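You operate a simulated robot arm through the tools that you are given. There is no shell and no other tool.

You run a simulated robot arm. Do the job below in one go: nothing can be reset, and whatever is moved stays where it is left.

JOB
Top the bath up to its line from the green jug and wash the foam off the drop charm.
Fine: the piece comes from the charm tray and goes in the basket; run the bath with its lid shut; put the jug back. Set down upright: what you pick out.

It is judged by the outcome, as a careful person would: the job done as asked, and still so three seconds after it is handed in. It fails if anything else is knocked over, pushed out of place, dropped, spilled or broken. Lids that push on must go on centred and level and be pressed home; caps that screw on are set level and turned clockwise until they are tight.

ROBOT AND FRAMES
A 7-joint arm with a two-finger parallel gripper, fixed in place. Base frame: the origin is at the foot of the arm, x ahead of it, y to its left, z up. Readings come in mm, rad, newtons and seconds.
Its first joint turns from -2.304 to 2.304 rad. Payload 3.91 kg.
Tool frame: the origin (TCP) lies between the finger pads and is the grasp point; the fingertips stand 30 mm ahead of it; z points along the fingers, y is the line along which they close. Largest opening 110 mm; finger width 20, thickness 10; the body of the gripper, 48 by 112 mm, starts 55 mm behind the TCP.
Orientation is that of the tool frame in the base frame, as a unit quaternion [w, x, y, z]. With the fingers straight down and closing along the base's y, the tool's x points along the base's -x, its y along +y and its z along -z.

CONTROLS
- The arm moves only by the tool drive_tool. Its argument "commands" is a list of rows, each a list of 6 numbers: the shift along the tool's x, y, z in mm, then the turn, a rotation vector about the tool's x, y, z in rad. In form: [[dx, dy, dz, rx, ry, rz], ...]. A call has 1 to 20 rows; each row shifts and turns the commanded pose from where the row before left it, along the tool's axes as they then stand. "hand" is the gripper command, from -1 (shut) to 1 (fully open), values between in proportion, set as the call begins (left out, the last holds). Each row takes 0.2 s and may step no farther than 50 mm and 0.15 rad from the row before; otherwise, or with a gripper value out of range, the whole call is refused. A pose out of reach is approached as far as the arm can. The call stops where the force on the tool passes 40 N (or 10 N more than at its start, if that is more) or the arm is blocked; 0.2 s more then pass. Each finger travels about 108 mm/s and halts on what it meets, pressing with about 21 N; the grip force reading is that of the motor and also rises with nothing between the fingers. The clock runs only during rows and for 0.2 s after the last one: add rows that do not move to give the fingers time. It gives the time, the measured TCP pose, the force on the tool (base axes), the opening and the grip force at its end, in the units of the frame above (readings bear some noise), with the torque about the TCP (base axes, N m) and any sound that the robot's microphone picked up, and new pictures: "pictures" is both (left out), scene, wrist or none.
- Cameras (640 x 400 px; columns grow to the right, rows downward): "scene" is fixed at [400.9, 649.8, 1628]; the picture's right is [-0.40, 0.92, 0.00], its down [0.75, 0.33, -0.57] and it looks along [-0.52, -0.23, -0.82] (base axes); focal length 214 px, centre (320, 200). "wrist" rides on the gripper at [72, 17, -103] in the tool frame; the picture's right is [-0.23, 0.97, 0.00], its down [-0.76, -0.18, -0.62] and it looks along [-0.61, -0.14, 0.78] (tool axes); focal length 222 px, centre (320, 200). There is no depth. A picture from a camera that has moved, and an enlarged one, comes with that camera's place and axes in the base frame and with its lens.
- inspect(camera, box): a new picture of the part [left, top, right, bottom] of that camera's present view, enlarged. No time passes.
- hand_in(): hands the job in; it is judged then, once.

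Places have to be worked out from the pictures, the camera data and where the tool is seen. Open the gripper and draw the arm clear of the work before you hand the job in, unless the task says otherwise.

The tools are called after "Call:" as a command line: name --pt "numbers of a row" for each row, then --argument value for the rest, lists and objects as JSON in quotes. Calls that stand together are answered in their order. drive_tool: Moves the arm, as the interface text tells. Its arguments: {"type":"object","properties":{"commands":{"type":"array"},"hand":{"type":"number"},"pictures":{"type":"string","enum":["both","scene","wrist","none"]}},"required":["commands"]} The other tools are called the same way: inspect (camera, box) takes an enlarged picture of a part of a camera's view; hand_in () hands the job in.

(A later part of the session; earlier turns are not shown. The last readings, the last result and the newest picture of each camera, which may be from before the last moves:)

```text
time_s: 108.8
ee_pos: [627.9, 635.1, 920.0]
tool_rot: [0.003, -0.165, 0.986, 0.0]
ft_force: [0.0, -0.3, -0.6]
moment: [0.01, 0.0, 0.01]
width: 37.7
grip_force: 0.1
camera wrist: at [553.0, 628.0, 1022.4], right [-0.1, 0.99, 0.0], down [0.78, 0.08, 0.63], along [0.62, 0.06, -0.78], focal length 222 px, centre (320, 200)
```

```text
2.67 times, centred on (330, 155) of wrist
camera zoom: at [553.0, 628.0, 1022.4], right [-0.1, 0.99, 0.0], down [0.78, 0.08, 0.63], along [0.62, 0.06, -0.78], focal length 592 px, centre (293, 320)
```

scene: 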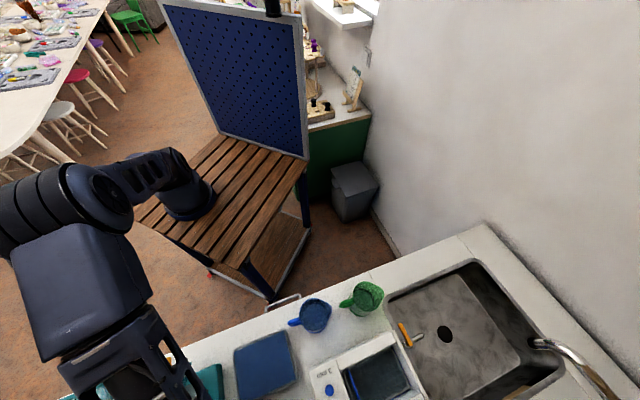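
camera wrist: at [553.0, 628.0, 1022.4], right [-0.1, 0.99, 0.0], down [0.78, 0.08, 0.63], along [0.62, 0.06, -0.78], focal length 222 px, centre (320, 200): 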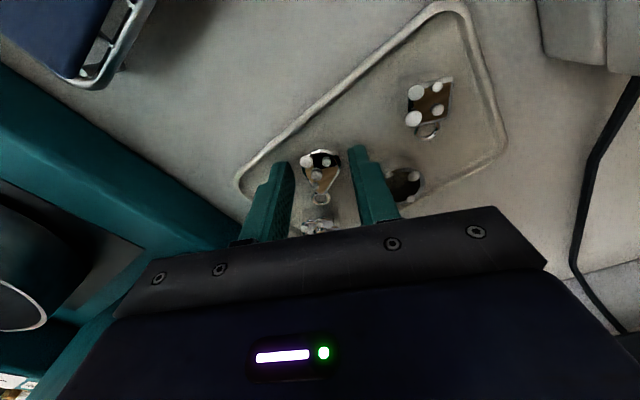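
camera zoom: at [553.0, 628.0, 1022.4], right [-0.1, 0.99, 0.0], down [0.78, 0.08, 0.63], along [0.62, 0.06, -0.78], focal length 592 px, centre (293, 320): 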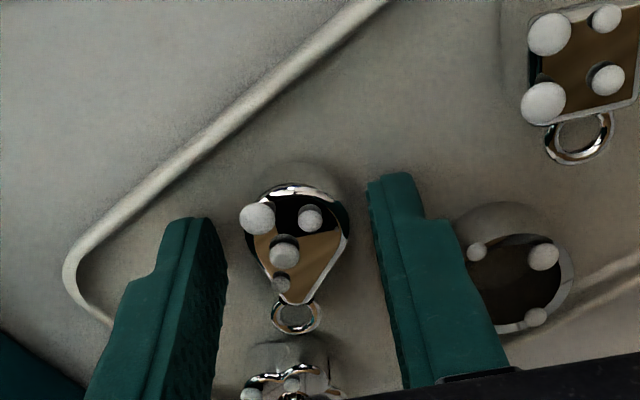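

Now the drop is centred on the tool axis. I lower 2 mm (tips ~2 mm above the tray floor) and close gently.

Call:
drive_tool --pt "0 1 1 0 0 0" --pt "0 0 1 0 0 0" --pt "0 0 0 0 0 0" --pictures "none"

Call:
drive_tool --pt "0 0 0 0 0 0" --pt "0 0 0 0 0 0" --hand -1 --pictures "wrist"

Call:
inspect --camera "wrist" --box '[230, 80, 430, 230]'

```text
time_s: 109.6
ee_pos: [627.6, 635.8, 916.7]
tool_rot: [0.001, -0.164, 0.986, 0.0]
ft_force: [-0.5, 0.0, 0.6]
moment: [0.01, -0.01, -0.03]
width: 37.6
grip_force: 0.0
```

```text
time_s: 110.2
ee_pos: [626.8, 636.5, 918.7]
tool_rot: [0.002, -0.165, 0.986, 0.0]
ft_force: [-0.1, -0.1, 0.1]
moment: [-0.01, 0.02, 0.04]
width: 24.6
grip_force: 21.2
camera wrist: at [552.8, 629.0, 1020.3], right [-0.1, 0.99, 0.0], down [0.78, 0.08, 0.63], along [0.62, 0.06, -0.78], focal length 222 px, centre (320, 200)
```

wrist: 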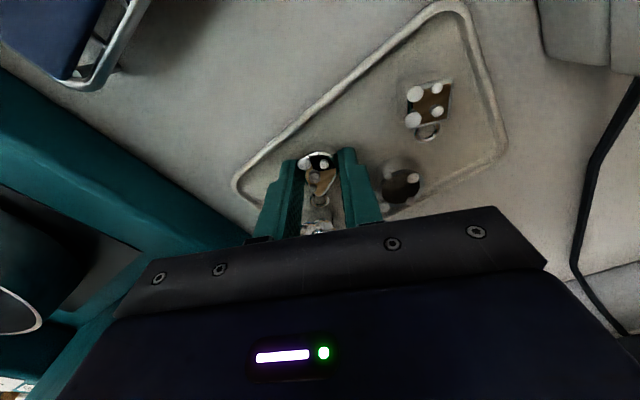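

```text
2.67 times, centred on (330, 155) of wrist
camera zoom: at [552.8, 629.0, 1020.3], right [-0.1, 0.99, 0.0], down [0.78, 0.08, 0.63], along [0.62, 0.06, -0.78], focal length 592 px, centre (293, 320)
```

zoom: 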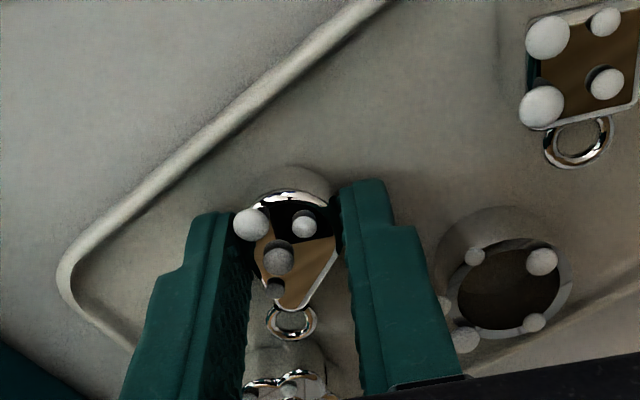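

The drop is held at 24.6 mm. I lift it straight up from the tray and look.

Call:
drive_tool --pt "0 0 -5 0 0 0" --pt "0 0 -10 0 0 0" --pt "0 0 -20 0 0 0" --pt "0 0 -30 0 0 0" --pt "0 0 -35 0 0 0" --pt "0 0 -35 0 0 0" --pt "0 0 -30 0 0 0" --pt "0 0 0 0 0 0"

Call:
inspect --camera "wrist" --box '[230, 80, 430, 230]'

```text
time_s: 112.0
ee_pos: [626.4, 634.9, 1084.1]
tool_rot: [0.003, -0.164, 0.986, 0.0]
ft_force: [0.0, 0.9, 0.7]
moment: [0.0, -0.01, 0.02]
width: 24.5
grip_force: 20.3
camera wrist: at [552.5, 629.0, 1187.0], right [-0.1, 0.99, 0.0], down [0.78, 0.08, 0.63], along [0.62, 0.06, -0.78], focal length 222 px, centre (320, 200)
```

scene: 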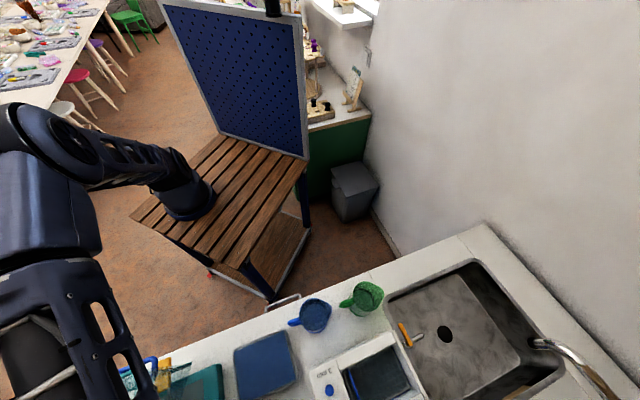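
wrist: 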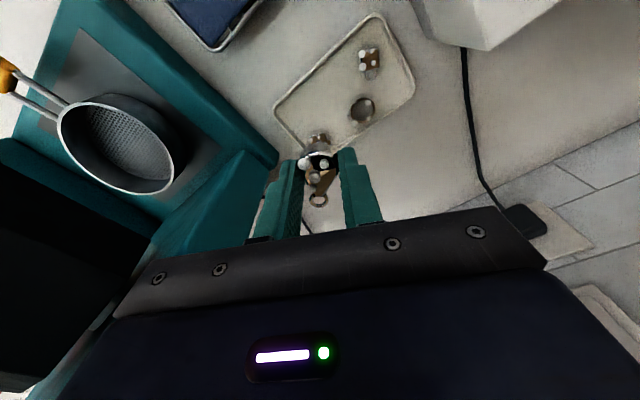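

```text
2.67 times, centred on (330, 155) of wrist
camera zoom: at [552.5, 629.0, 1187.0], right [-0.1, 0.99, 0.0], down [0.78, 0.08, 0.63], along [0.62, 0.06, -0.78], focal length 592 px, centre (293, 320)
```

zoom: 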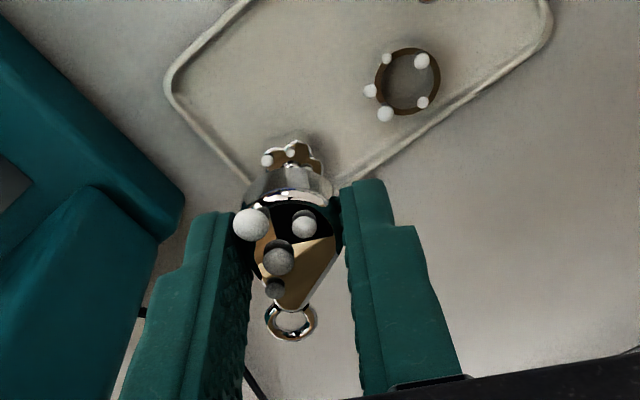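

The drop is held level and the tray is undisturbed. I turn square to the bath and carry it over the basket's middle (≈(399,802)), staying high.

Call:
drive_tool --pt "0 0 0 0 0 -0.115" --pt "0 0 0 0 0 -0.115" --pt "0 0 0 0 0 -0.115" --pt "0 0 0 0 0 -0.11" --pt "5.3 20 0 0 0 0" --pt "5.3 35 0 0 0 0" --pt "5.3 38 0 0 0 0" --pt "5.3 38 0 0 0 0" --pt "5.3 38 0 0 0 0" --pt "5.3 38 0 0 0 0" --pt "5.3 38 0 0 0 0" --pt "5 34 0 0 0 0" --pt "0 0 0 0 0 0"

Call:
inspect --camera "wrist" --box '[200, 40, 440, 220]'

```text
time_s: 114.8
ee_pos: [400.0, 803.1, 1082.5]
tool_rot: [0.002, -0.382, 0.924, -0.001]
ft_force: [0.2, -1.0, -0.6]
moment: [0.0, 0.02, 0.0]
width: 24.7
grip_force: 20.9
camera wrist: at [336.1, 763.7, 1184.9], right [-0.53, 0.85, 0.0], down [0.66, 0.41, 0.63], along [0.53, 0.33, -0.78], focal length 222 px, centre (320, 200)
```

scene: 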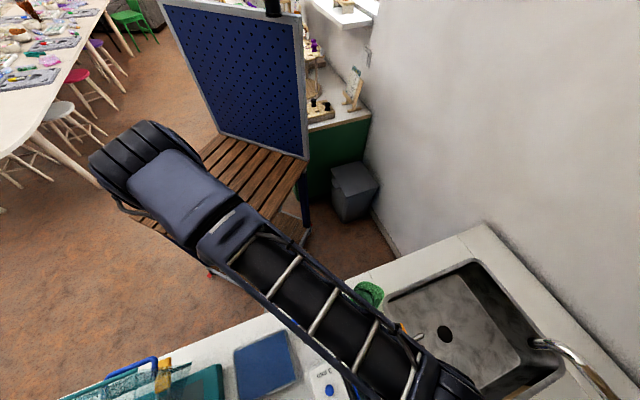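
wrist: 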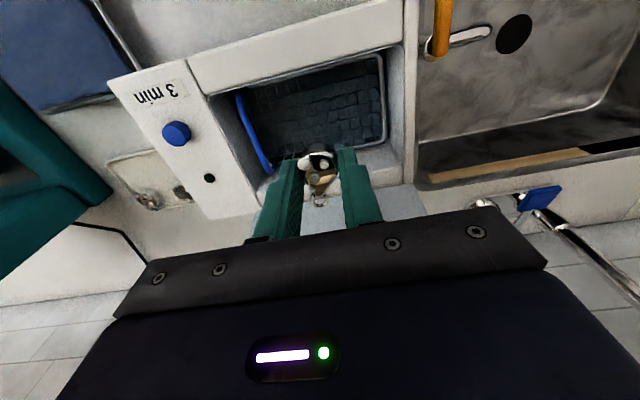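

```text
2.22 times, centred on (320, 130) of wrist
camera zoom: at [336.1, 763.7, 1184.9], right [-0.53, 0.85, 0.0], down [0.66, 0.41, 0.63], along [0.53, 0.33, -0.78], focal length 494 px, centre (320, 356)
```

zoom: 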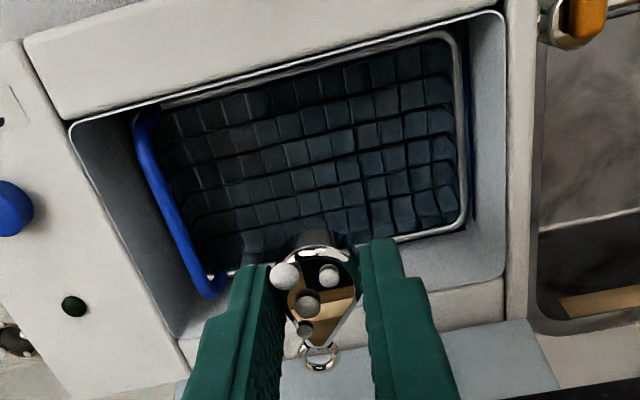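

The drop hangs over the middle of the basket. I shift 9 mm toward the front so that its loop clears the back wall, and lower toward the water in stages.

Call:
drive_tool --pt "9 0 10 0 0 0" --pt "0 0 20 0 0 0" --pt "0 0 20 0 0 0" --pt "0 0 20 0 0 0" --pt "0 0 15 0 0 0" --pt "0 0 10 0 0 0" --pt "0 0 0 0 0 0" --pictures "wrist"

Call:
inspect --camera "wrist" --box '[200, 60, 440, 240]'

```text
time_s: 116.4
ee_pos: [394.2, 797.7, 986.8]
tool_rot: [0.003, -0.382, 0.924, -0.002]
ft_force: [-0.9, 0.2, -0.3]
moment: [-0.01, -0.03, 0.02]
width: 24.7
grip_force: 21.0
camera wrist: at [329.8, 758.2, 1089.4], right [-0.53, 0.85, 0.0], down [0.66, 0.41, 0.63], along [0.53, 0.33, -0.78], focal length 222 px, centre (320, 200)
```

wrist: 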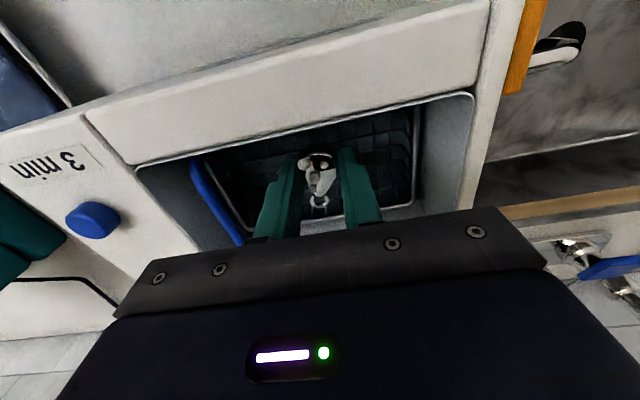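

```text
2.22 times, centred on (320, 150) of wrist
camera zoom: at [329.8, 758.2, 1089.4], right [-0.53, 0.85, 0.0], down [0.66, 0.41, 0.63], along [0.53, 0.33, -0.78], focal length 494 px, centre (320, 311)
```

zoom: 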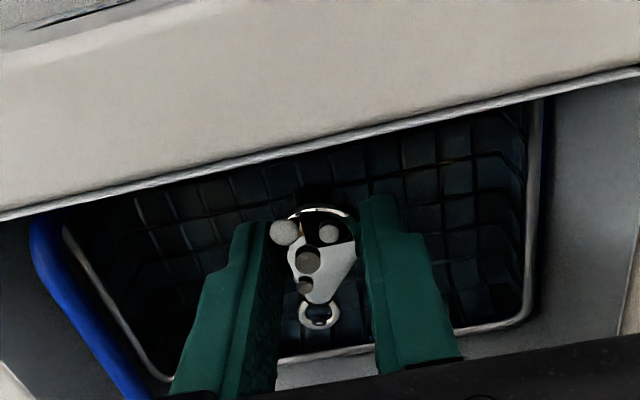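

All clear of the basket walls. I continue down in small steps, watching for contact with the basket floor.

Call:
drive_tool --pt "0 0 3 0 0 0" --pt "0 0 3 0 0 0" --pt "0 0 3 0 0 0" --pt "0 0 3 0 0 0" --pt "0 0 0 0 0 0" --pictures "none"

Call:
drive_tool --pt "0 0 2 0 0 0" --pt "0 0 2 0 0 0" --pt "0 0 2 0 0 0" --pt "0 0 0 0 0 0" --pictures "wrist"

Call:
inspect --camera "wrist" --box '[200, 60, 440, 240]'

```text
time_s: 117.6
ee_pos: [393.2, 797.1, 975.0]
tool_rot: [0.001, -0.382, 0.924, -0.001]
ft_force: [1.1, 0.3, -0.8]
moment: [0.02, 0.01, -0.03]
width: 24.9
grip_force: 20.9
```

```text
time_s: 118.6
ee_pos: [394.1, 798.4, 968.9]
tool_rot: [0.002, -0.382, 0.924, 0.0]
ft_force: [0.6, -0.1, 0.1]
moment: [0.0, 0.02, -0.03]
width: 24.6
grip_force: 21.4
camera wrist: at [329.9, 758.2, 1071.8], right [-0.53, 0.85, 0.0], down [0.66, 0.41, 0.63], along [0.53, 0.33, -0.78], focal length 222 px, centre (320, 200)
```

wrist: 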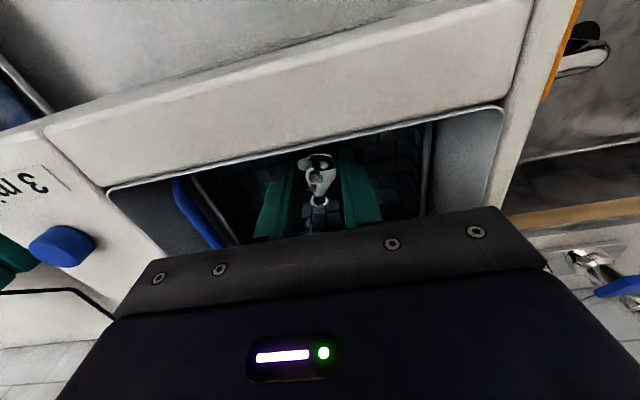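

```text
2.22 times, centred on (320, 150) of wrist
camera zoom: at [329.9, 758.2, 1071.8], right [-0.53, 0.85, 0.0], down [0.66, 0.41, 0.63], along [0.53, 0.33, -0.78], focal length 494 px, centre (320, 311)
```

zoom: 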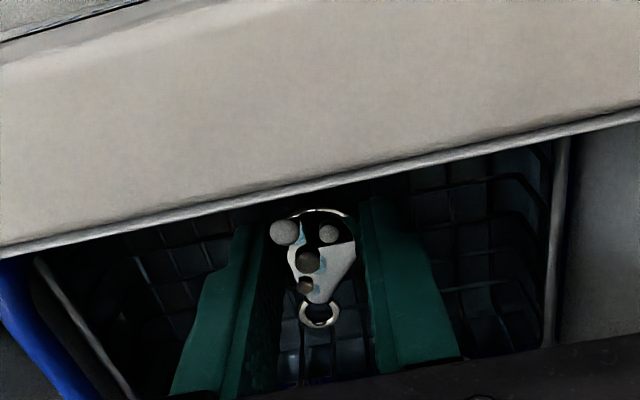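

Still no contact at z≈969. I continue in 2 mm steps.

Call:
drive_tool --pt "0 0 2 0 0 0" --pt "0 0 2 0 0 0" --pt "0 0 2 0 0 0" --pt "0 0 0 0 0 0" --pictures "none"

Call:
drive_tool --pt "0 0 2 0 0 0" --pt "0 0 2 0 0 0" --pt "0 0 0 0 0 0" --pictures "wrist"

Call:
inspect --camera "wrist" --box '[200, 60, 440, 240]'

```text
time_s: 119.6
ee_pos: [393.8, 797.2, 962.7]
tool_rot: [0.002, -0.383, 0.924, 0.0]
ft_force: [0.5, 0.2, -0.3]
moment: [0.03, -0.03, 0.02]
width: 24.9
grip_force: 20.9
```

```text
time_s: 120.4
ee_pos: [394.4, 797.4, 959.3]
tool_rot: [0.003, -0.383, 0.924, -0.001]
ft_force: [-0.2, -0.6, -0.8]
moment: [0.0, 0.01, 0.03]
width: 24.6
grip_force: 20.9
camera wrist: at [330.1, 758.4, 1061.7], right [-0.53, 0.85, 0.0], down [0.66, 0.41, 0.63], along [0.53, 0.33, -0.78], focal length 222 px, centre (320, 200)
```

wrist: 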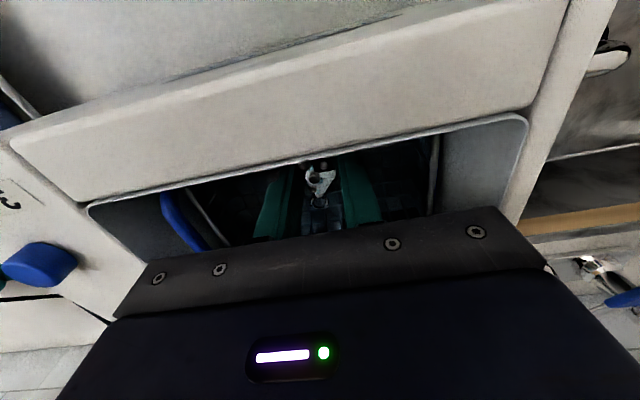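

```text
2.22 times, centred on (320, 150) of wrist
camera zoom: at [330.1, 758.4, 1061.7], right [-0.53, 0.85, 0.0], down [0.66, 0.41, 0.63], along [0.53, 0.33, -0.78], focal length 494 px, centre (320, 311)
```

zoom: 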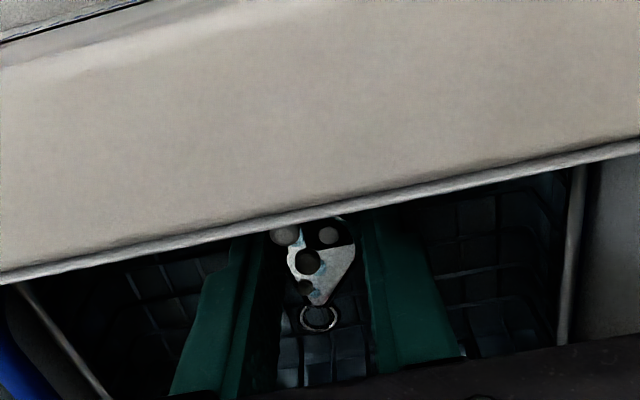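

The gripper body fits inside the opening, so it can go lower. I continue in 2 mm steps.

Call:
drive_tool --pt "0 0 2 0 0 0" --pt "0 0 2 0 0 0" --pt "0 0 2 0 0 0" --pt "0 0 0 0 0 0" --pictures "none"

Call:
drive_tool --pt "0 0 2 0 0 0" --pt "0 0 2 0 0 0" --pt "0 0 0 0 0 0" --pictures "wrist"

Call:
inspect --camera "wrist" --box '[200, 60, 440, 240]'

```text
time_s: 121.4
ee_pos: [393.8, 796.7, 952.7]
tool_rot: [0.003, -0.382, 0.924, -0.001]
ft_force: [0.7, -1.0, -1.2]
moment: [0.0, 0.0, 0.01]
width: 24.8
grip_force: 21.3
```

```text
time_s: 122.2
ee_pos: [393.7, 797.8, 950.3]
tool_rot: [0.002, -0.382, 0.924, -0.001]
ft_force: [1.4, 1.6, 15.9]
moment: [0.04, -0.04, 0.0]
width: 25.0
grip_force: 21.0
camera wrist: at [330.3, 758.5, 1052.9], right [-0.53, 0.85, 0.0], down [0.66, 0.41, 0.63], along [0.53, 0.33, -0.78], focal length 222 px, centre (320, 200)
```

wrist: 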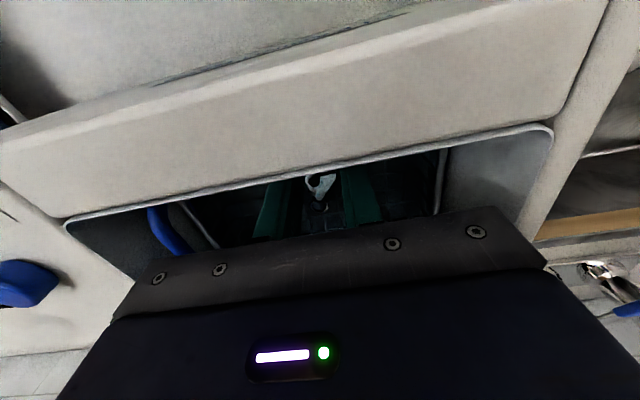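

```text
2.22 times, centred on (320, 150) of wrist
camera zoom: at [330.3, 758.5, 1052.9], right [-0.53, 0.85, 0.0], down [0.66, 0.41, 0.63], along [0.53, 0.33, -0.78], focal length 494 px, centre (320, 311)
```

zoom: 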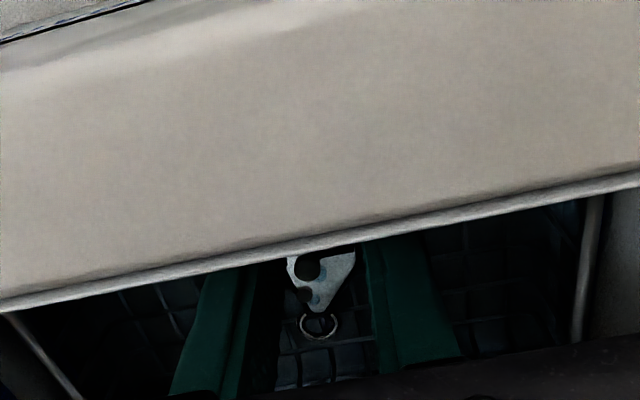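

Contact with the basket floor (16 N, no moment). I ease up 1 mm and open the fingers just enough to release.

Call:
drive_tool --pt "0 0 -1 0 0 0" --pt "0 0 0 0 0 0" --pictures "none"

Call:
drive_tool --pt "0 0 0 0 0 0" --pt "0 0 0 0 0 0" --hand -0.31 --pictures "none"

Call:
drive_tool --pt "0 0 -10 0 0 0" --pt "0 0 -20 0 0 0" --pt "0 0 -30 0 0 0" --pt "0 0 -40 0 0 0" --pt "0 0 -40 0 0 0" --pt "0 0 -40 0 0 0" --pt "0 0 0 0 0 0"

Call:
inspect --camera "wrist" --box '[220, 40, 420, 200]'

```text
time_s: 122.8
ee_pos: [393.4, 796.0, 949.6]
tool_rot: [0.002, -0.383, 0.924, -0.001]
ft_force: [1.0, 2.7, 10.6]
moment: [0.11, -0.04, -0.05]
width: 24.6
grip_force: 20.8
```

```text
time_s: 123.4
ee_pos: [393.6, 796.4, 947.9]
tool_rot: [0.002, -0.382, 0.924, -0.001]
ft_force: [-0.1, -0.2, 0.5]
moment: [-0.01, 0.01, 0.01]
width: 38.1
grip_force: 0.1
```

```text
time_s: 125.0
ee_pos: [394.6, 797.8, 1130.5]
tool_rot: [0.003, -0.383, 0.924, -0.001]
ft_force: [-0.6, -0.4, 1.2]
moment: [0.0, 0.0, 0.01]
width: 38.0
grip_force: 0.0
camera wrist: at [329.3, 758.5, 1233.5], right [-0.53, 0.85, 0.0], down [0.66, 0.41, 0.63], along [0.53, 0.33, -0.78], focal length 222 px, centre (320, 200)
```

scene: 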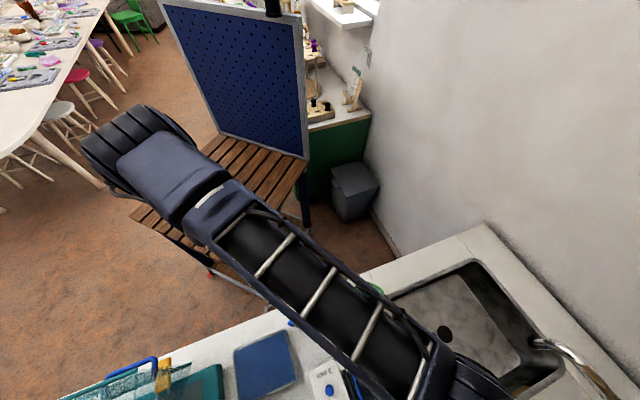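
wrist: 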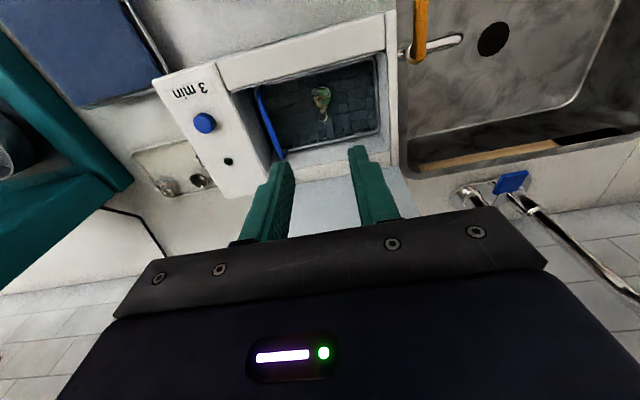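

```text
2.50 times, centred on (320, 120) of wrist
camera zoom: at [329.3, 758.5, 1233.5], right [-0.53, 0.85, 0.0], down [0.66, 0.41, 0.63], along [0.53, 0.33, -0.78], focal length 555 px, centre (320, 400)
```

zoom: 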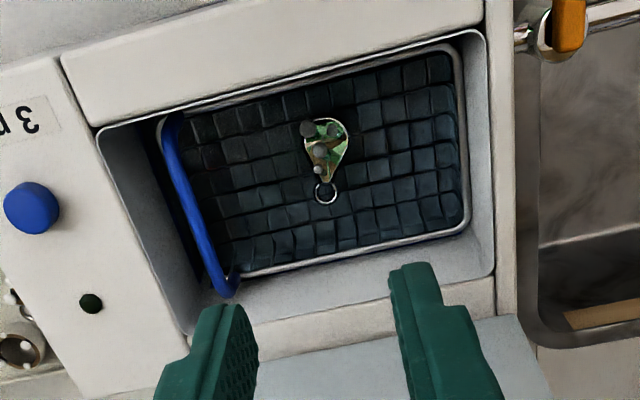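

The drop lies upright on the basket floor under water. Now I close the lid the same way: rise, turn back to the handle orientation and line up above the bar.

Call:
drive_tool --pt "0 0 -35 0 0 0" --pt "0 0 -35 0 0 0" --pt "0 0 -35 0 0 0" --pt "0 0 -35 0 0 0" --pt "0 0 0 0 0 0.131" --pt "0 0 0 0 0 0.131" --pt "0 0 0 0 0 0.131" --pt "0 0 0 0 0 0.131" --pt "0 0 0 0 0 0.131" --pt "0 0 0 0 0 0.131" --pt "0 0 0 0 0 0.131" --pt "0 0 0 0 0 0.131" --pt "0 0 0 0 0 0.131" --pt "0 0 0 0 0 0.131" --pt "0 0 0 0 0 0.131" --pt "0 0 0 0 0 0.13" --pt "0 0 0 -0.142 0 0" --pt "0 0 0 -0.142 0 0" --pt "0 0 0 -0.142 0 0" --pt "0 0 0 0 0 0" --hand -0.527

```text
time_s: 129.2
ee_pos: [392.9, 797.3, 1269.8]
tool_rot: [0.083, 0.374, 0.902, 0.198]
ft_force: [1.3, -0.2, -0.1]
moment: [0.01, -0.01, 0.02]
width: 25.9
grip_force: 0.1
camera wrist: at [321.6, 829.4, 1370.3], right [0.79, 0.46, 0.41], down [0.24, -0.84, 0.49], along [0.57, -0.29, -0.77], focal length 222 px, centre (320, 200)
```

scene: 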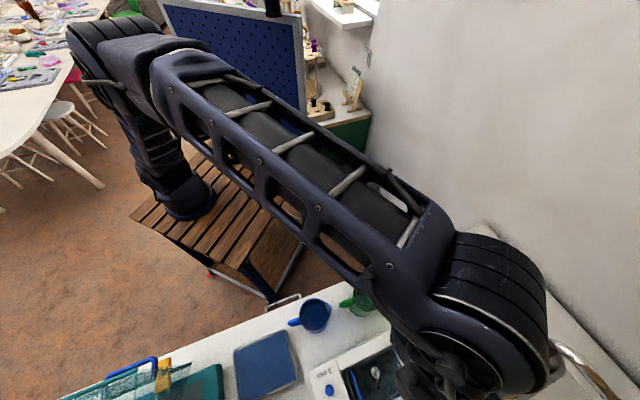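
wrist: 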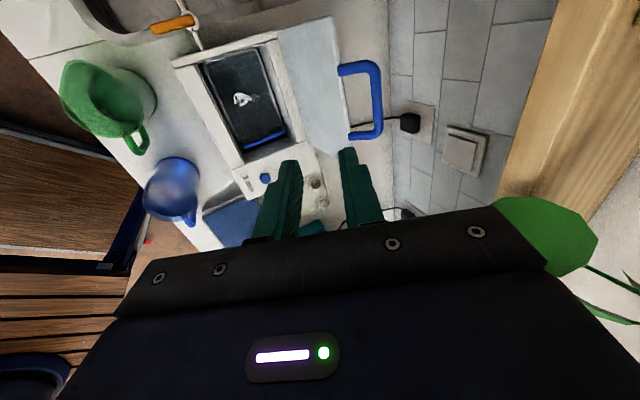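

The bar is just where I left it (≈(480,879,1157) at its middle). I go above it and slide the open cage down over it.

Call:
drive_tool --pt "-9.2 31 12.7 0 0 0" --pt "-9.3 31 12.7 0 0 0" --pt "0 0 30 0 0 0" --pt "0 0 30 0 0 0" --pt "0 0 0 0 0 0" --pictures "wrist"

Call:
inspect --camera "wrist" --box '[200, 60, 440, 240]'

```text
time_s: 130.4
ee_pos: [471.8, 849.9, 1216.9]
tool_rot: [0.083, 0.374, 0.903, 0.196]
ft_force: [-0.2, 0.4, -0.6]
moment: [0.01, 0.0, 0.02]
width: 26.1
grip_force: 0.0
camera wrist: at [400.5, 881.5, 1318.6], right [0.79, 0.46, 0.41], down [0.24, -0.84, 0.49], along [0.57, -0.29, -0.77], focal length 222 px, centre (320, 200)
```

wrist: 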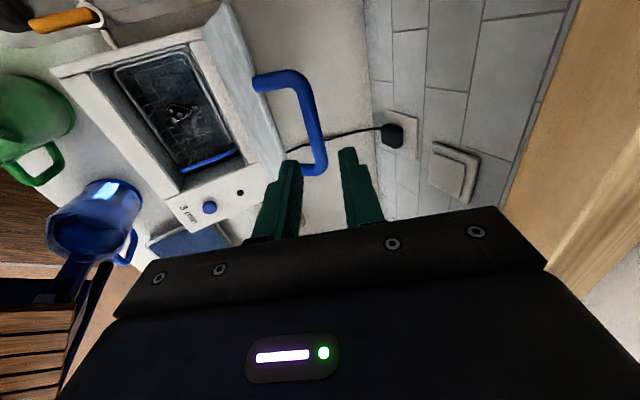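

```text
2.22 times, centred on (320, 150) of wrist
camera zoom: at [400.5, 881.5, 1318.6], right [0.79, 0.46, 0.41], down [0.24, -0.84, 0.49], along [0.57, -0.29, -0.77], focal length 494 px, centre (320, 311)
```

zoom: 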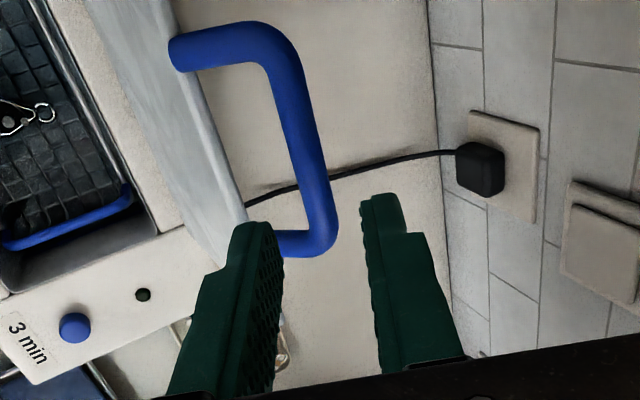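

The bar lies between the fingers. I advance the last 50 mm and narrow the cage to 17 mm.

Call:
drive_tool --pt "0 0 20 0 0 0" --pt "0 0 20 0 0 0" --pt "0 0 10 0 0 0" --pt "0 0 0 0 0 0" --pictures "none"

Call:
drive_tool --pt "0 0 0 0 0 0" --pt "0 0 0 0 0 0" --hand -0.69 --pictures "wrist"

Call:
inspect --camera "wrist" --box '[200, 60, 440, 240]'

```text
time_s: 131.4
ee_pos: [486.7, 863.7, 1172.6]
tool_rot: [0.083, 0.374, 0.903, 0.196]
ft_force: [-0.1, 0.8, -0.5]
moment: [0.0, 0.0, -0.01]
width: 26.1
grip_force: 0.1
```

```text
time_s: 132.0
ee_pos: [485.8, 864.5, 1172.9]
tool_rot: [0.083, 0.375, 0.902, 0.196]
ft_force: [0.0, 0.3, 0.7]
moment: [-0.02, 0.03, 0.0]
width: 17.1
grip_force: 0.1
camera wrist: at [415.1, 896.1, 1273.2], right [0.79, 0.47, 0.41], down [0.24, -0.84, 0.49], along [0.57, -0.29, -0.77], focal length 222 px, centre (320, 200)
```

wrist: 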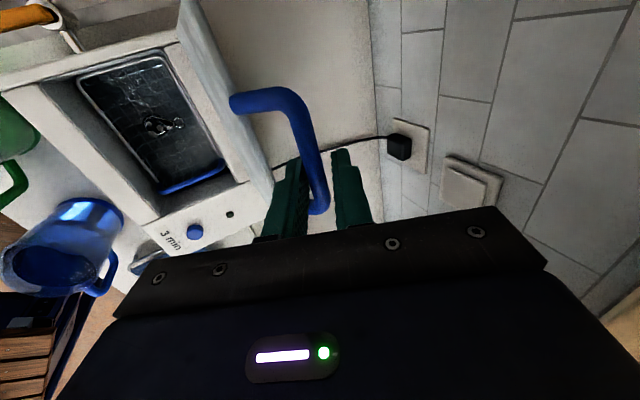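

```text
2.22 times, centred on (320, 150) of wrist
camera zoom: at [415.1, 896.1, 1273.2], right [0.79, 0.47, 0.41], down [0.24, -0.84, 0.49], along [0.57, -0.29, -0.77], focal length 494 px, centre (320, 311)
```

zoom: 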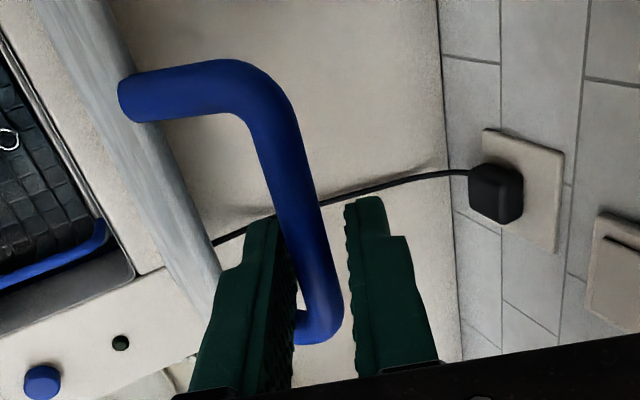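

The bar is caged. I retrace the opening arc in reverse, bringing the lid forward past vertical.

Call:
drive_tool --pt "0 -5.9 -4.3 0 0 0" --pt "0 -6 -4.2 0 0 0" --pt "0 -6.2 -3.8 0 0 0" --pt "0 -6.2 -3.7 0 0 0" --pt "0 -6.5 -3.2 0 0 0" --pt "0 -6.5 -3.1 0 0 0" --pt "0 -6.7 -2.6 0 0 0" --pt "0 -6.8 -2.5 0 0 0" --pt "0 -6.9 -2 0 0 0" --pt "0 -7 -2 0 0 0" --pt "0 -7.1 -1.4 0 0 0" --pt "0 -7.1 -1.3 0 0 0" --pt "0 0 0 0 0 0" --pictures "wrist"

Call:
inspect --camera "wrist" --box '[160, 20, 440, 240]'

```text
time_s: 134.8
ee_pos: [424.9, 803.9, 1171.3]
tool_rot: [0.084, 0.374, 0.902, 0.197]
ft_force: [-0.7, 0.1, 0.1]
moment: [0.03, -0.02, 0.0]
width: 17.3
grip_force: 0.1
camera wrist: at [353.7, 835.0, 1271.4], right [0.79, 0.47, 0.41], down [0.24, -0.84, 0.49], along [0.57, -0.29, -0.77], focal length 222 px, centre (320, 200)
```

wrist: 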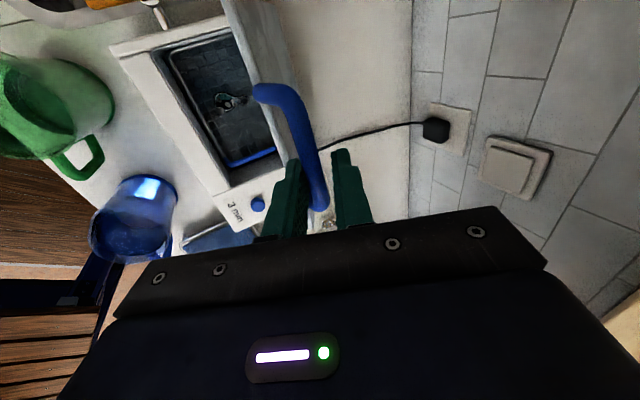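

```text
1.82 times, centred on (300, 130) of wrist
camera zoom: at [353.7, 835.0, 1271.4], right [0.79, 0.47, 0.41], down [0.24, -0.84, 0.49], along [0.57, -0.29, -0.77], focal length 404 px, centre (356, 327)
```

zoom: 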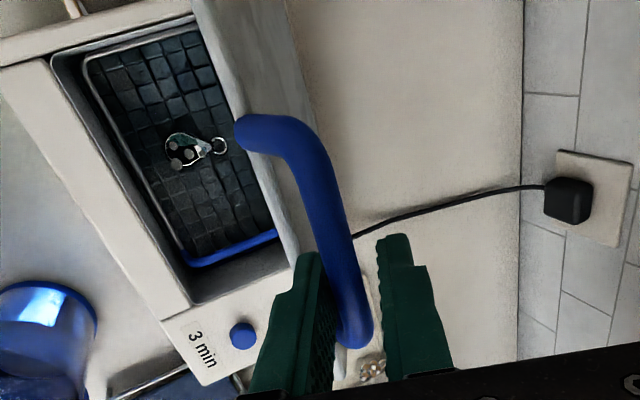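

The lid follows. I continue the reverse arc down to about 35°.

Call:
drive_tool --pt "0 -7.2 -0.8 0 0 0" --pt "0 -7.2 -0.7 0 0 0" --pt "0 -7.3 -0.2 0 0 0" --pt "0 -7.2 -0.1 0 0 0" --pt "0 -7.2 0.5 0 0 0" --pt "0 -7.1 0.6 0 0 0" --pt "0 -7.2 1.1 0 0 0" --pt "0 -7.1 1.2 0 0 0" --pt "0 -7 1.7 0 0 0" --pt "0 -7 1.8 0 0 0" --pt "0 -6.7 2.3 0 0 0" --pt "0 -6.6 2.3 0 0 0" --pt "0 0 0 0 0 0" --pictures "wrist"

Call:
inspect --camera "wrist" --box '[160, 20, 440, 240]'

```text
time_s: 137.6
ee_pos: [373.0, 751.1, 1126.5]
tool_rot: [0.083, 0.374, 0.903, 0.196]
ft_force: [-0.1, -1.0, -0.2]
moment: [0.0, 0.0, 0.0]
width: 17.4
grip_force: 0.6
camera wrist: at [301.6, 783.3, 1227.3], right [0.79, 0.47, 0.41], down [0.24, -0.84, 0.49], along [0.57, -0.29, -0.77], focal length 222 px, centre (320, 200)
```

wrist: 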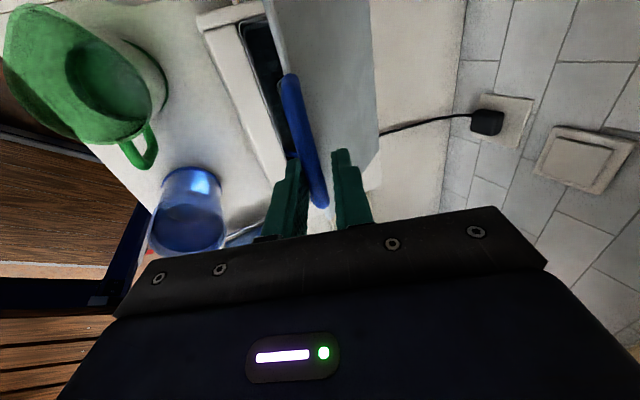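

```text
1.82 times, centred on (300, 130) of wrist
camera zoom: at [301.6, 783.3, 1227.3], right [0.79, 0.47, 0.41], down [0.24, -0.84, 0.49], along [0.57, -0.29, -0.77], focal length 404 px, centre (356, 327)
```

zoom: 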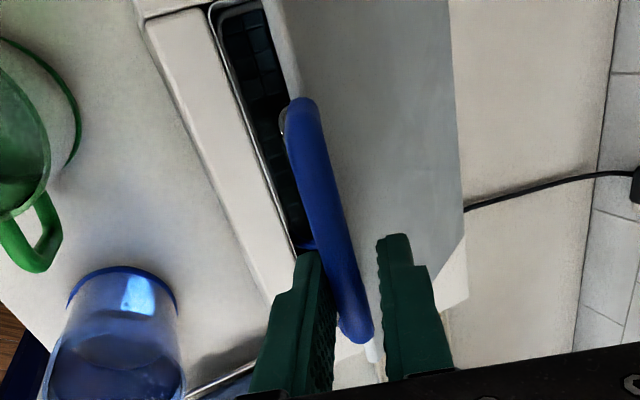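

No load and the lid follows well. I continue closing, now rotating the tool back toward 45° so that the upper finger presses the bar down the arc.

Call:
drive_tool --pt "0 -6.3 4.2 -0.0256 0 0" --pt "0 -6.3 4.2 -0.0256 0 0" --pt "0 -7 3.2 -0.0256 0 0" --pt "0 -6.9 3.2 -0.0256 0 0" --pt "0 -6.8 3.4 -0.0256 0 0" --pt "0 -6.7 3.4 -0.0256 0 0" --pt "0 -6.7 3.6 -0.0256 0 0" --pt "0 -6.7 3.7 -0.0256 0 0" --pt "0 -6.5 3.8 -0.0256 0 0" --pt "0 -6.5 3.9 -0.0256 0 0" --pt "0 0 0 0 0 0" --pictures "both"

Call:
inspect --camera "wrist" --box '[160, 20, 440, 240]'

```text
time_s: 140.0
ee_pos: [346.5, 724.2, 1062.2]
tool_rot: [0.13, 0.361, 0.87, 0.311]
ft_force: [-0.5, -0.9, -0.4]
moment: [-0.02, 0.01, 0.03]
width: 17.3
grip_force: 0.4
camera wrist: at [258.1, 738.8, 1151.5], right [0.69, 0.37, 0.62], down [0.16, -0.91, 0.37], along [0.7, -0.16, -0.69], focal length 222 px, centre (320, 200)
```

scene: 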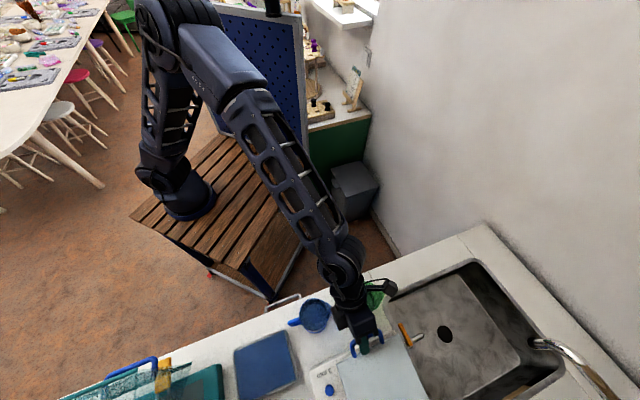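
wrist: 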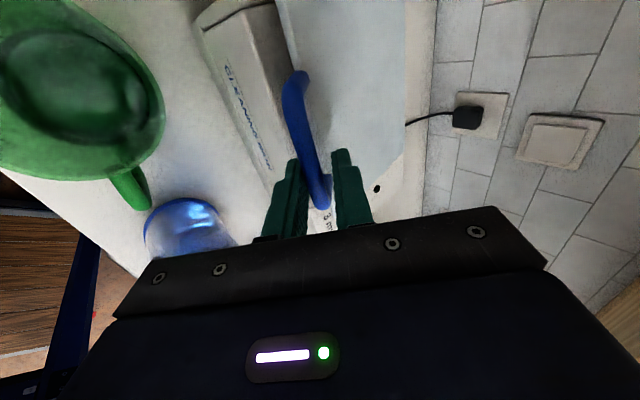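

```text
1.82 times, centred on (300, 130) of wrist
camera zoom: at [258.1, 738.8, 1151.5], right [0.69, 0.37, 0.62], down [0.16, -0.91, 0.37], along [0.7, -0.16, -0.69], focal length 404 px, centre (356, 327)
```

zoom: 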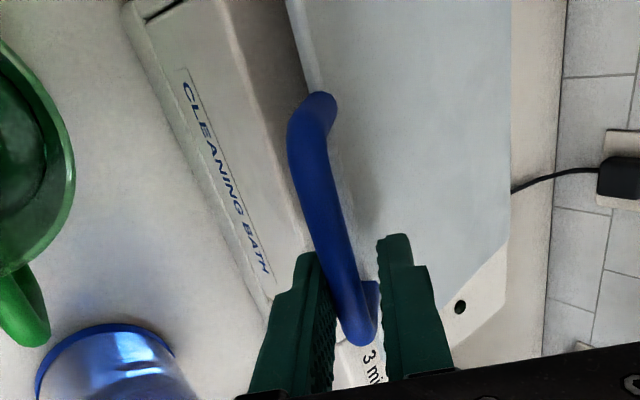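

Nearly shut and still no load. I bring the bar down the last part until it meets resistance.

Call:
drive_tool --pt "0 -6.4 4.1 -0.0256 0 0" --pt "0 -6.3 4.1 -0.0256 0 0" --pt "0 -5.8 3.9 -0.0256 0 0" --pt "0 -5.8 4 -0.0256 0 0" --pt "0 0 0 0 0 0" --pictures "both"

Call:
inspect --camera "wrist" --box '[160, 20, 440, 240]'

Call:
inspect --camera "scene" --box '[300, 300, 440, 400]'

```text
time_s: 141.2
ee_pos: [342.8, 718.9, 1033.0]
tool_rot: [0.148, 0.354, 0.853, 0.355]
ft_force: [0.3, -0.5, 0.1]
moment: [0.01, 0.04, 0.03]
width: 17.2
grip_force: 0.0
camera wrist: at [246.7, 727.0, 1117.7], right [0.65, 0.32, 0.69], down [0.14, -0.94, 0.31], along [0.75, -0.11, -0.65], focal length 222 px, centre (320, 200)
```

scene: 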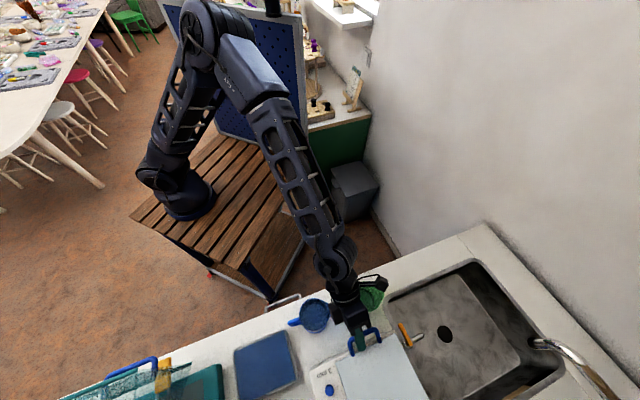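
wrist: 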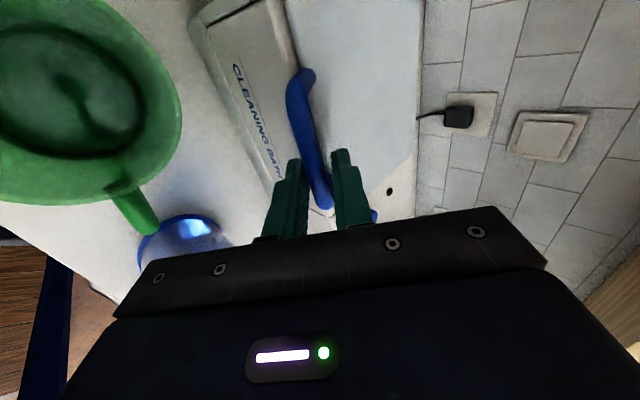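

```text
1.82 times, centred on (300, 130) of wrist
camera zoom: at [246.7, 727.0, 1117.7], right [0.65, 0.32, 0.69], down [0.14, -0.94, 0.31], along [0.75, -0.11, -0.65], focal length 404 px, centre (356, 327)
```

zoom: 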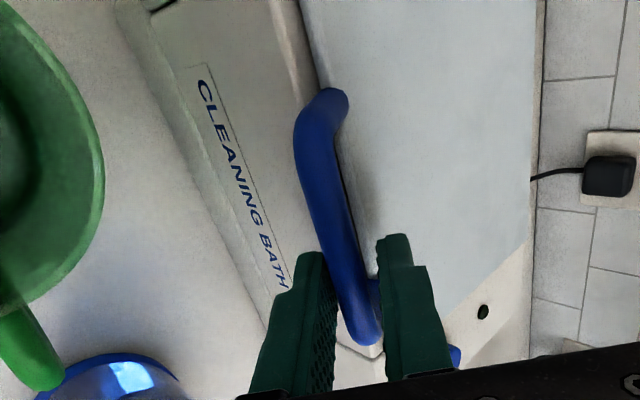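

```text
4.00 times, centred on (370, 350) of scene
camera zoom: at [400.9, 649.8, 1628.0], right [-0.4, 0.92, 0.0], down [0.75, 0.33, -0.57], along [-0.52, -0.23, -0.82], focal length 858 px, centre (120, -400)
```

zoom: 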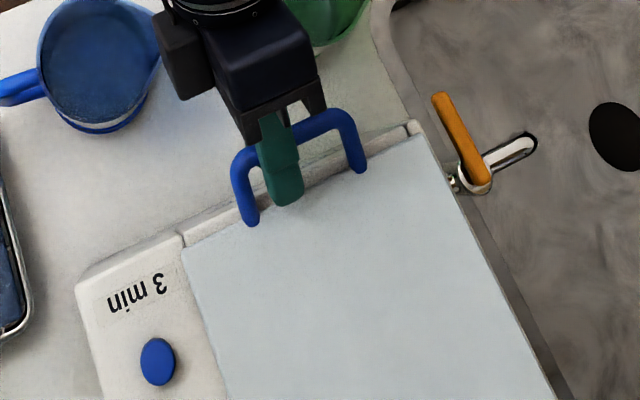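

It looks shut; I press the bar down a little further to be sure it is home.

Call:
drive_tool --pt "0 -1.5 1.5 0 0 0" --pt "0 -1.5 1.5 0 0 0" --pt "0 0 0 0 0 0" --pictures "none"

Call:
drive_tool --pt "0 -1.5 1.5 0 0 0" --pt "0 0 0 0 0 0" --pictures "wrist"

```text
time_s: 142.0
ee_pos: [341.3, 719.3, 1029.3]
tool_rot: [0.149, 0.353, 0.853, 0.355]
ft_force: [-0.9, -0.7, 0.1]
moment: [-0.04, 0.01, 0.01]
width: 17.0
grip_force: 0.1
```

```text
time_s: 142.6
ee_pos: [339.9, 719.1, 1026.6]
tool_rot: [0.149, 0.353, 0.853, 0.354]
ft_force: [0.3, 1.0, 0.6]
moment: [0.01, -0.02, 0.05]
width: 17.7
grip_force: 0.4
camera wrist: at [246.0, 727.2, 1111.3], right [0.64, 0.33, 0.69], down [0.14, -0.94, 0.32], along [0.75, -0.11, -0.65], focal length 222 px, centre (320, 200)
```

wrist: 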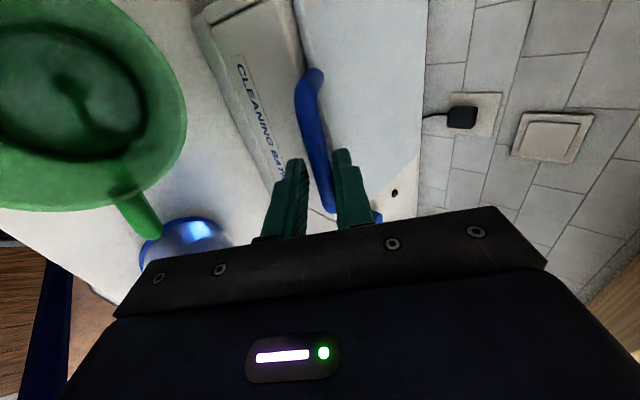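

Call:
drive_tool --pt "0 -1.5 1 0 0 0" --pt "0 0 0 0 0 0" --pictures "none"

Call:
inspect --camera "wrist" --box '[160, 20, 440, 240]'

```text
time_s: 143.2
ee_pos: [341.3, 719.7, 1024.2]
tool_rot: [0.149, 0.354, 0.853, 0.354]
ft_force: [1.5, 1.5, 6.1]
moment: [-0.02, -0.04, 0.03]
width: 19.7
grip_force: 2.7
```

```text
1.82 times, centred on (300, 130) of wrist
camera zoom: at [246.1, 727.0, 1109.7], right [0.64, 0.32, 0.69], down [0.14, -0.94, 0.31], along [0.75, -0.11, -0.65], focal length 404 px, centre (356, 327)
```

zoom: 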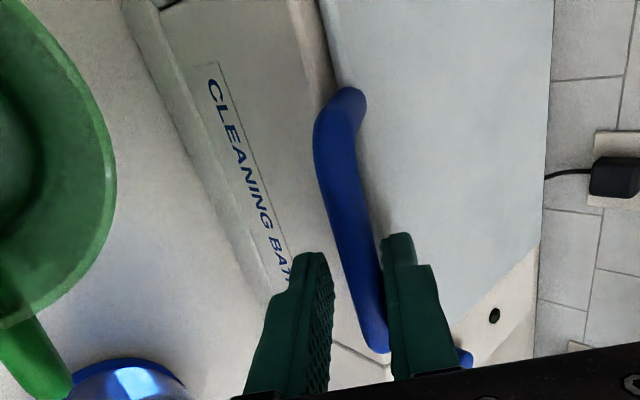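

The lid is home (6 N resistance). I back off, open, and withdraw from the handle, then bring the tool upright.

Call:
drive_tool --pt "0 3 0 0 0 0" --pt "0 0 0 0 0 0" --hand -0.5 --pictures "none"

Call:
drive_tool --pt "0 0 -15 0 0 0" --pt "0 0 -25 0 0 0" --pt "0 0 -25 0 0 0" --pt "0 0 -30 0 0 0" --pt "0 0 -30 0 0 0" --pt "0 0 0 0.131 0 0" --pt "0 0 0 0.131 0 0" --pt "0 0 0 0.131 0 0" --pt "0 0 0 0.131 0 0" --pt "0 0 0 0.131 0 0" --pt "0 0 0 0.13 0 0" --pt "0 0 -30 0 0 0" --pt "0 0 0 0 0 0"

```text
time_s: 143.8
ee_pos: [342.6, 719.0, 1027.0]
tool_rot: [0.149, 0.353, 0.853, 0.355]
ft_force: [-0.4, 0.4, 0.6]
moment: [0.03, 0.02, 0.02]
width: 27.5
grip_force: 0.1
```

```text
time_s: 146.6
ee_pos: [279.5, 656.3, 1145.0]
tool_rot: [0.001, 0.384, 0.924, 0.001]
ft_force: [0.2, 0.2, 0.3]
moment: [0.02, 0.0, 0.0]
width: 27.4
grip_force: 0.0
camera wrist: at [239.7, 720.4, 1247.8], right [0.85, 0.53, 0.0], down [0.41, -0.66, 0.62], along [0.33, -0.53, -0.78], focal length 222 px, centre (320, 200)
```

scene: 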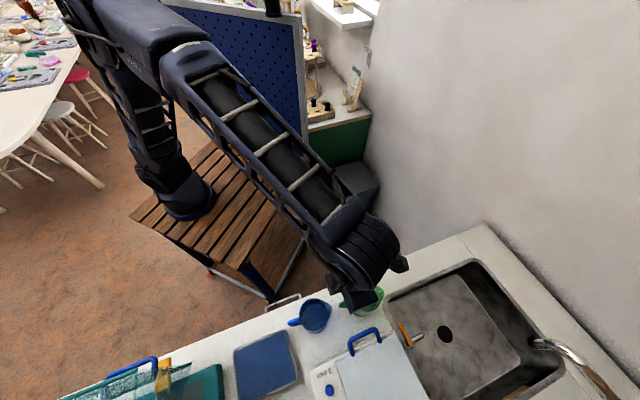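
wrist: 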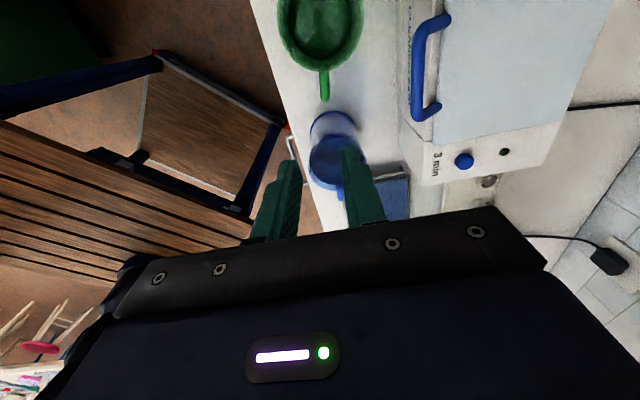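

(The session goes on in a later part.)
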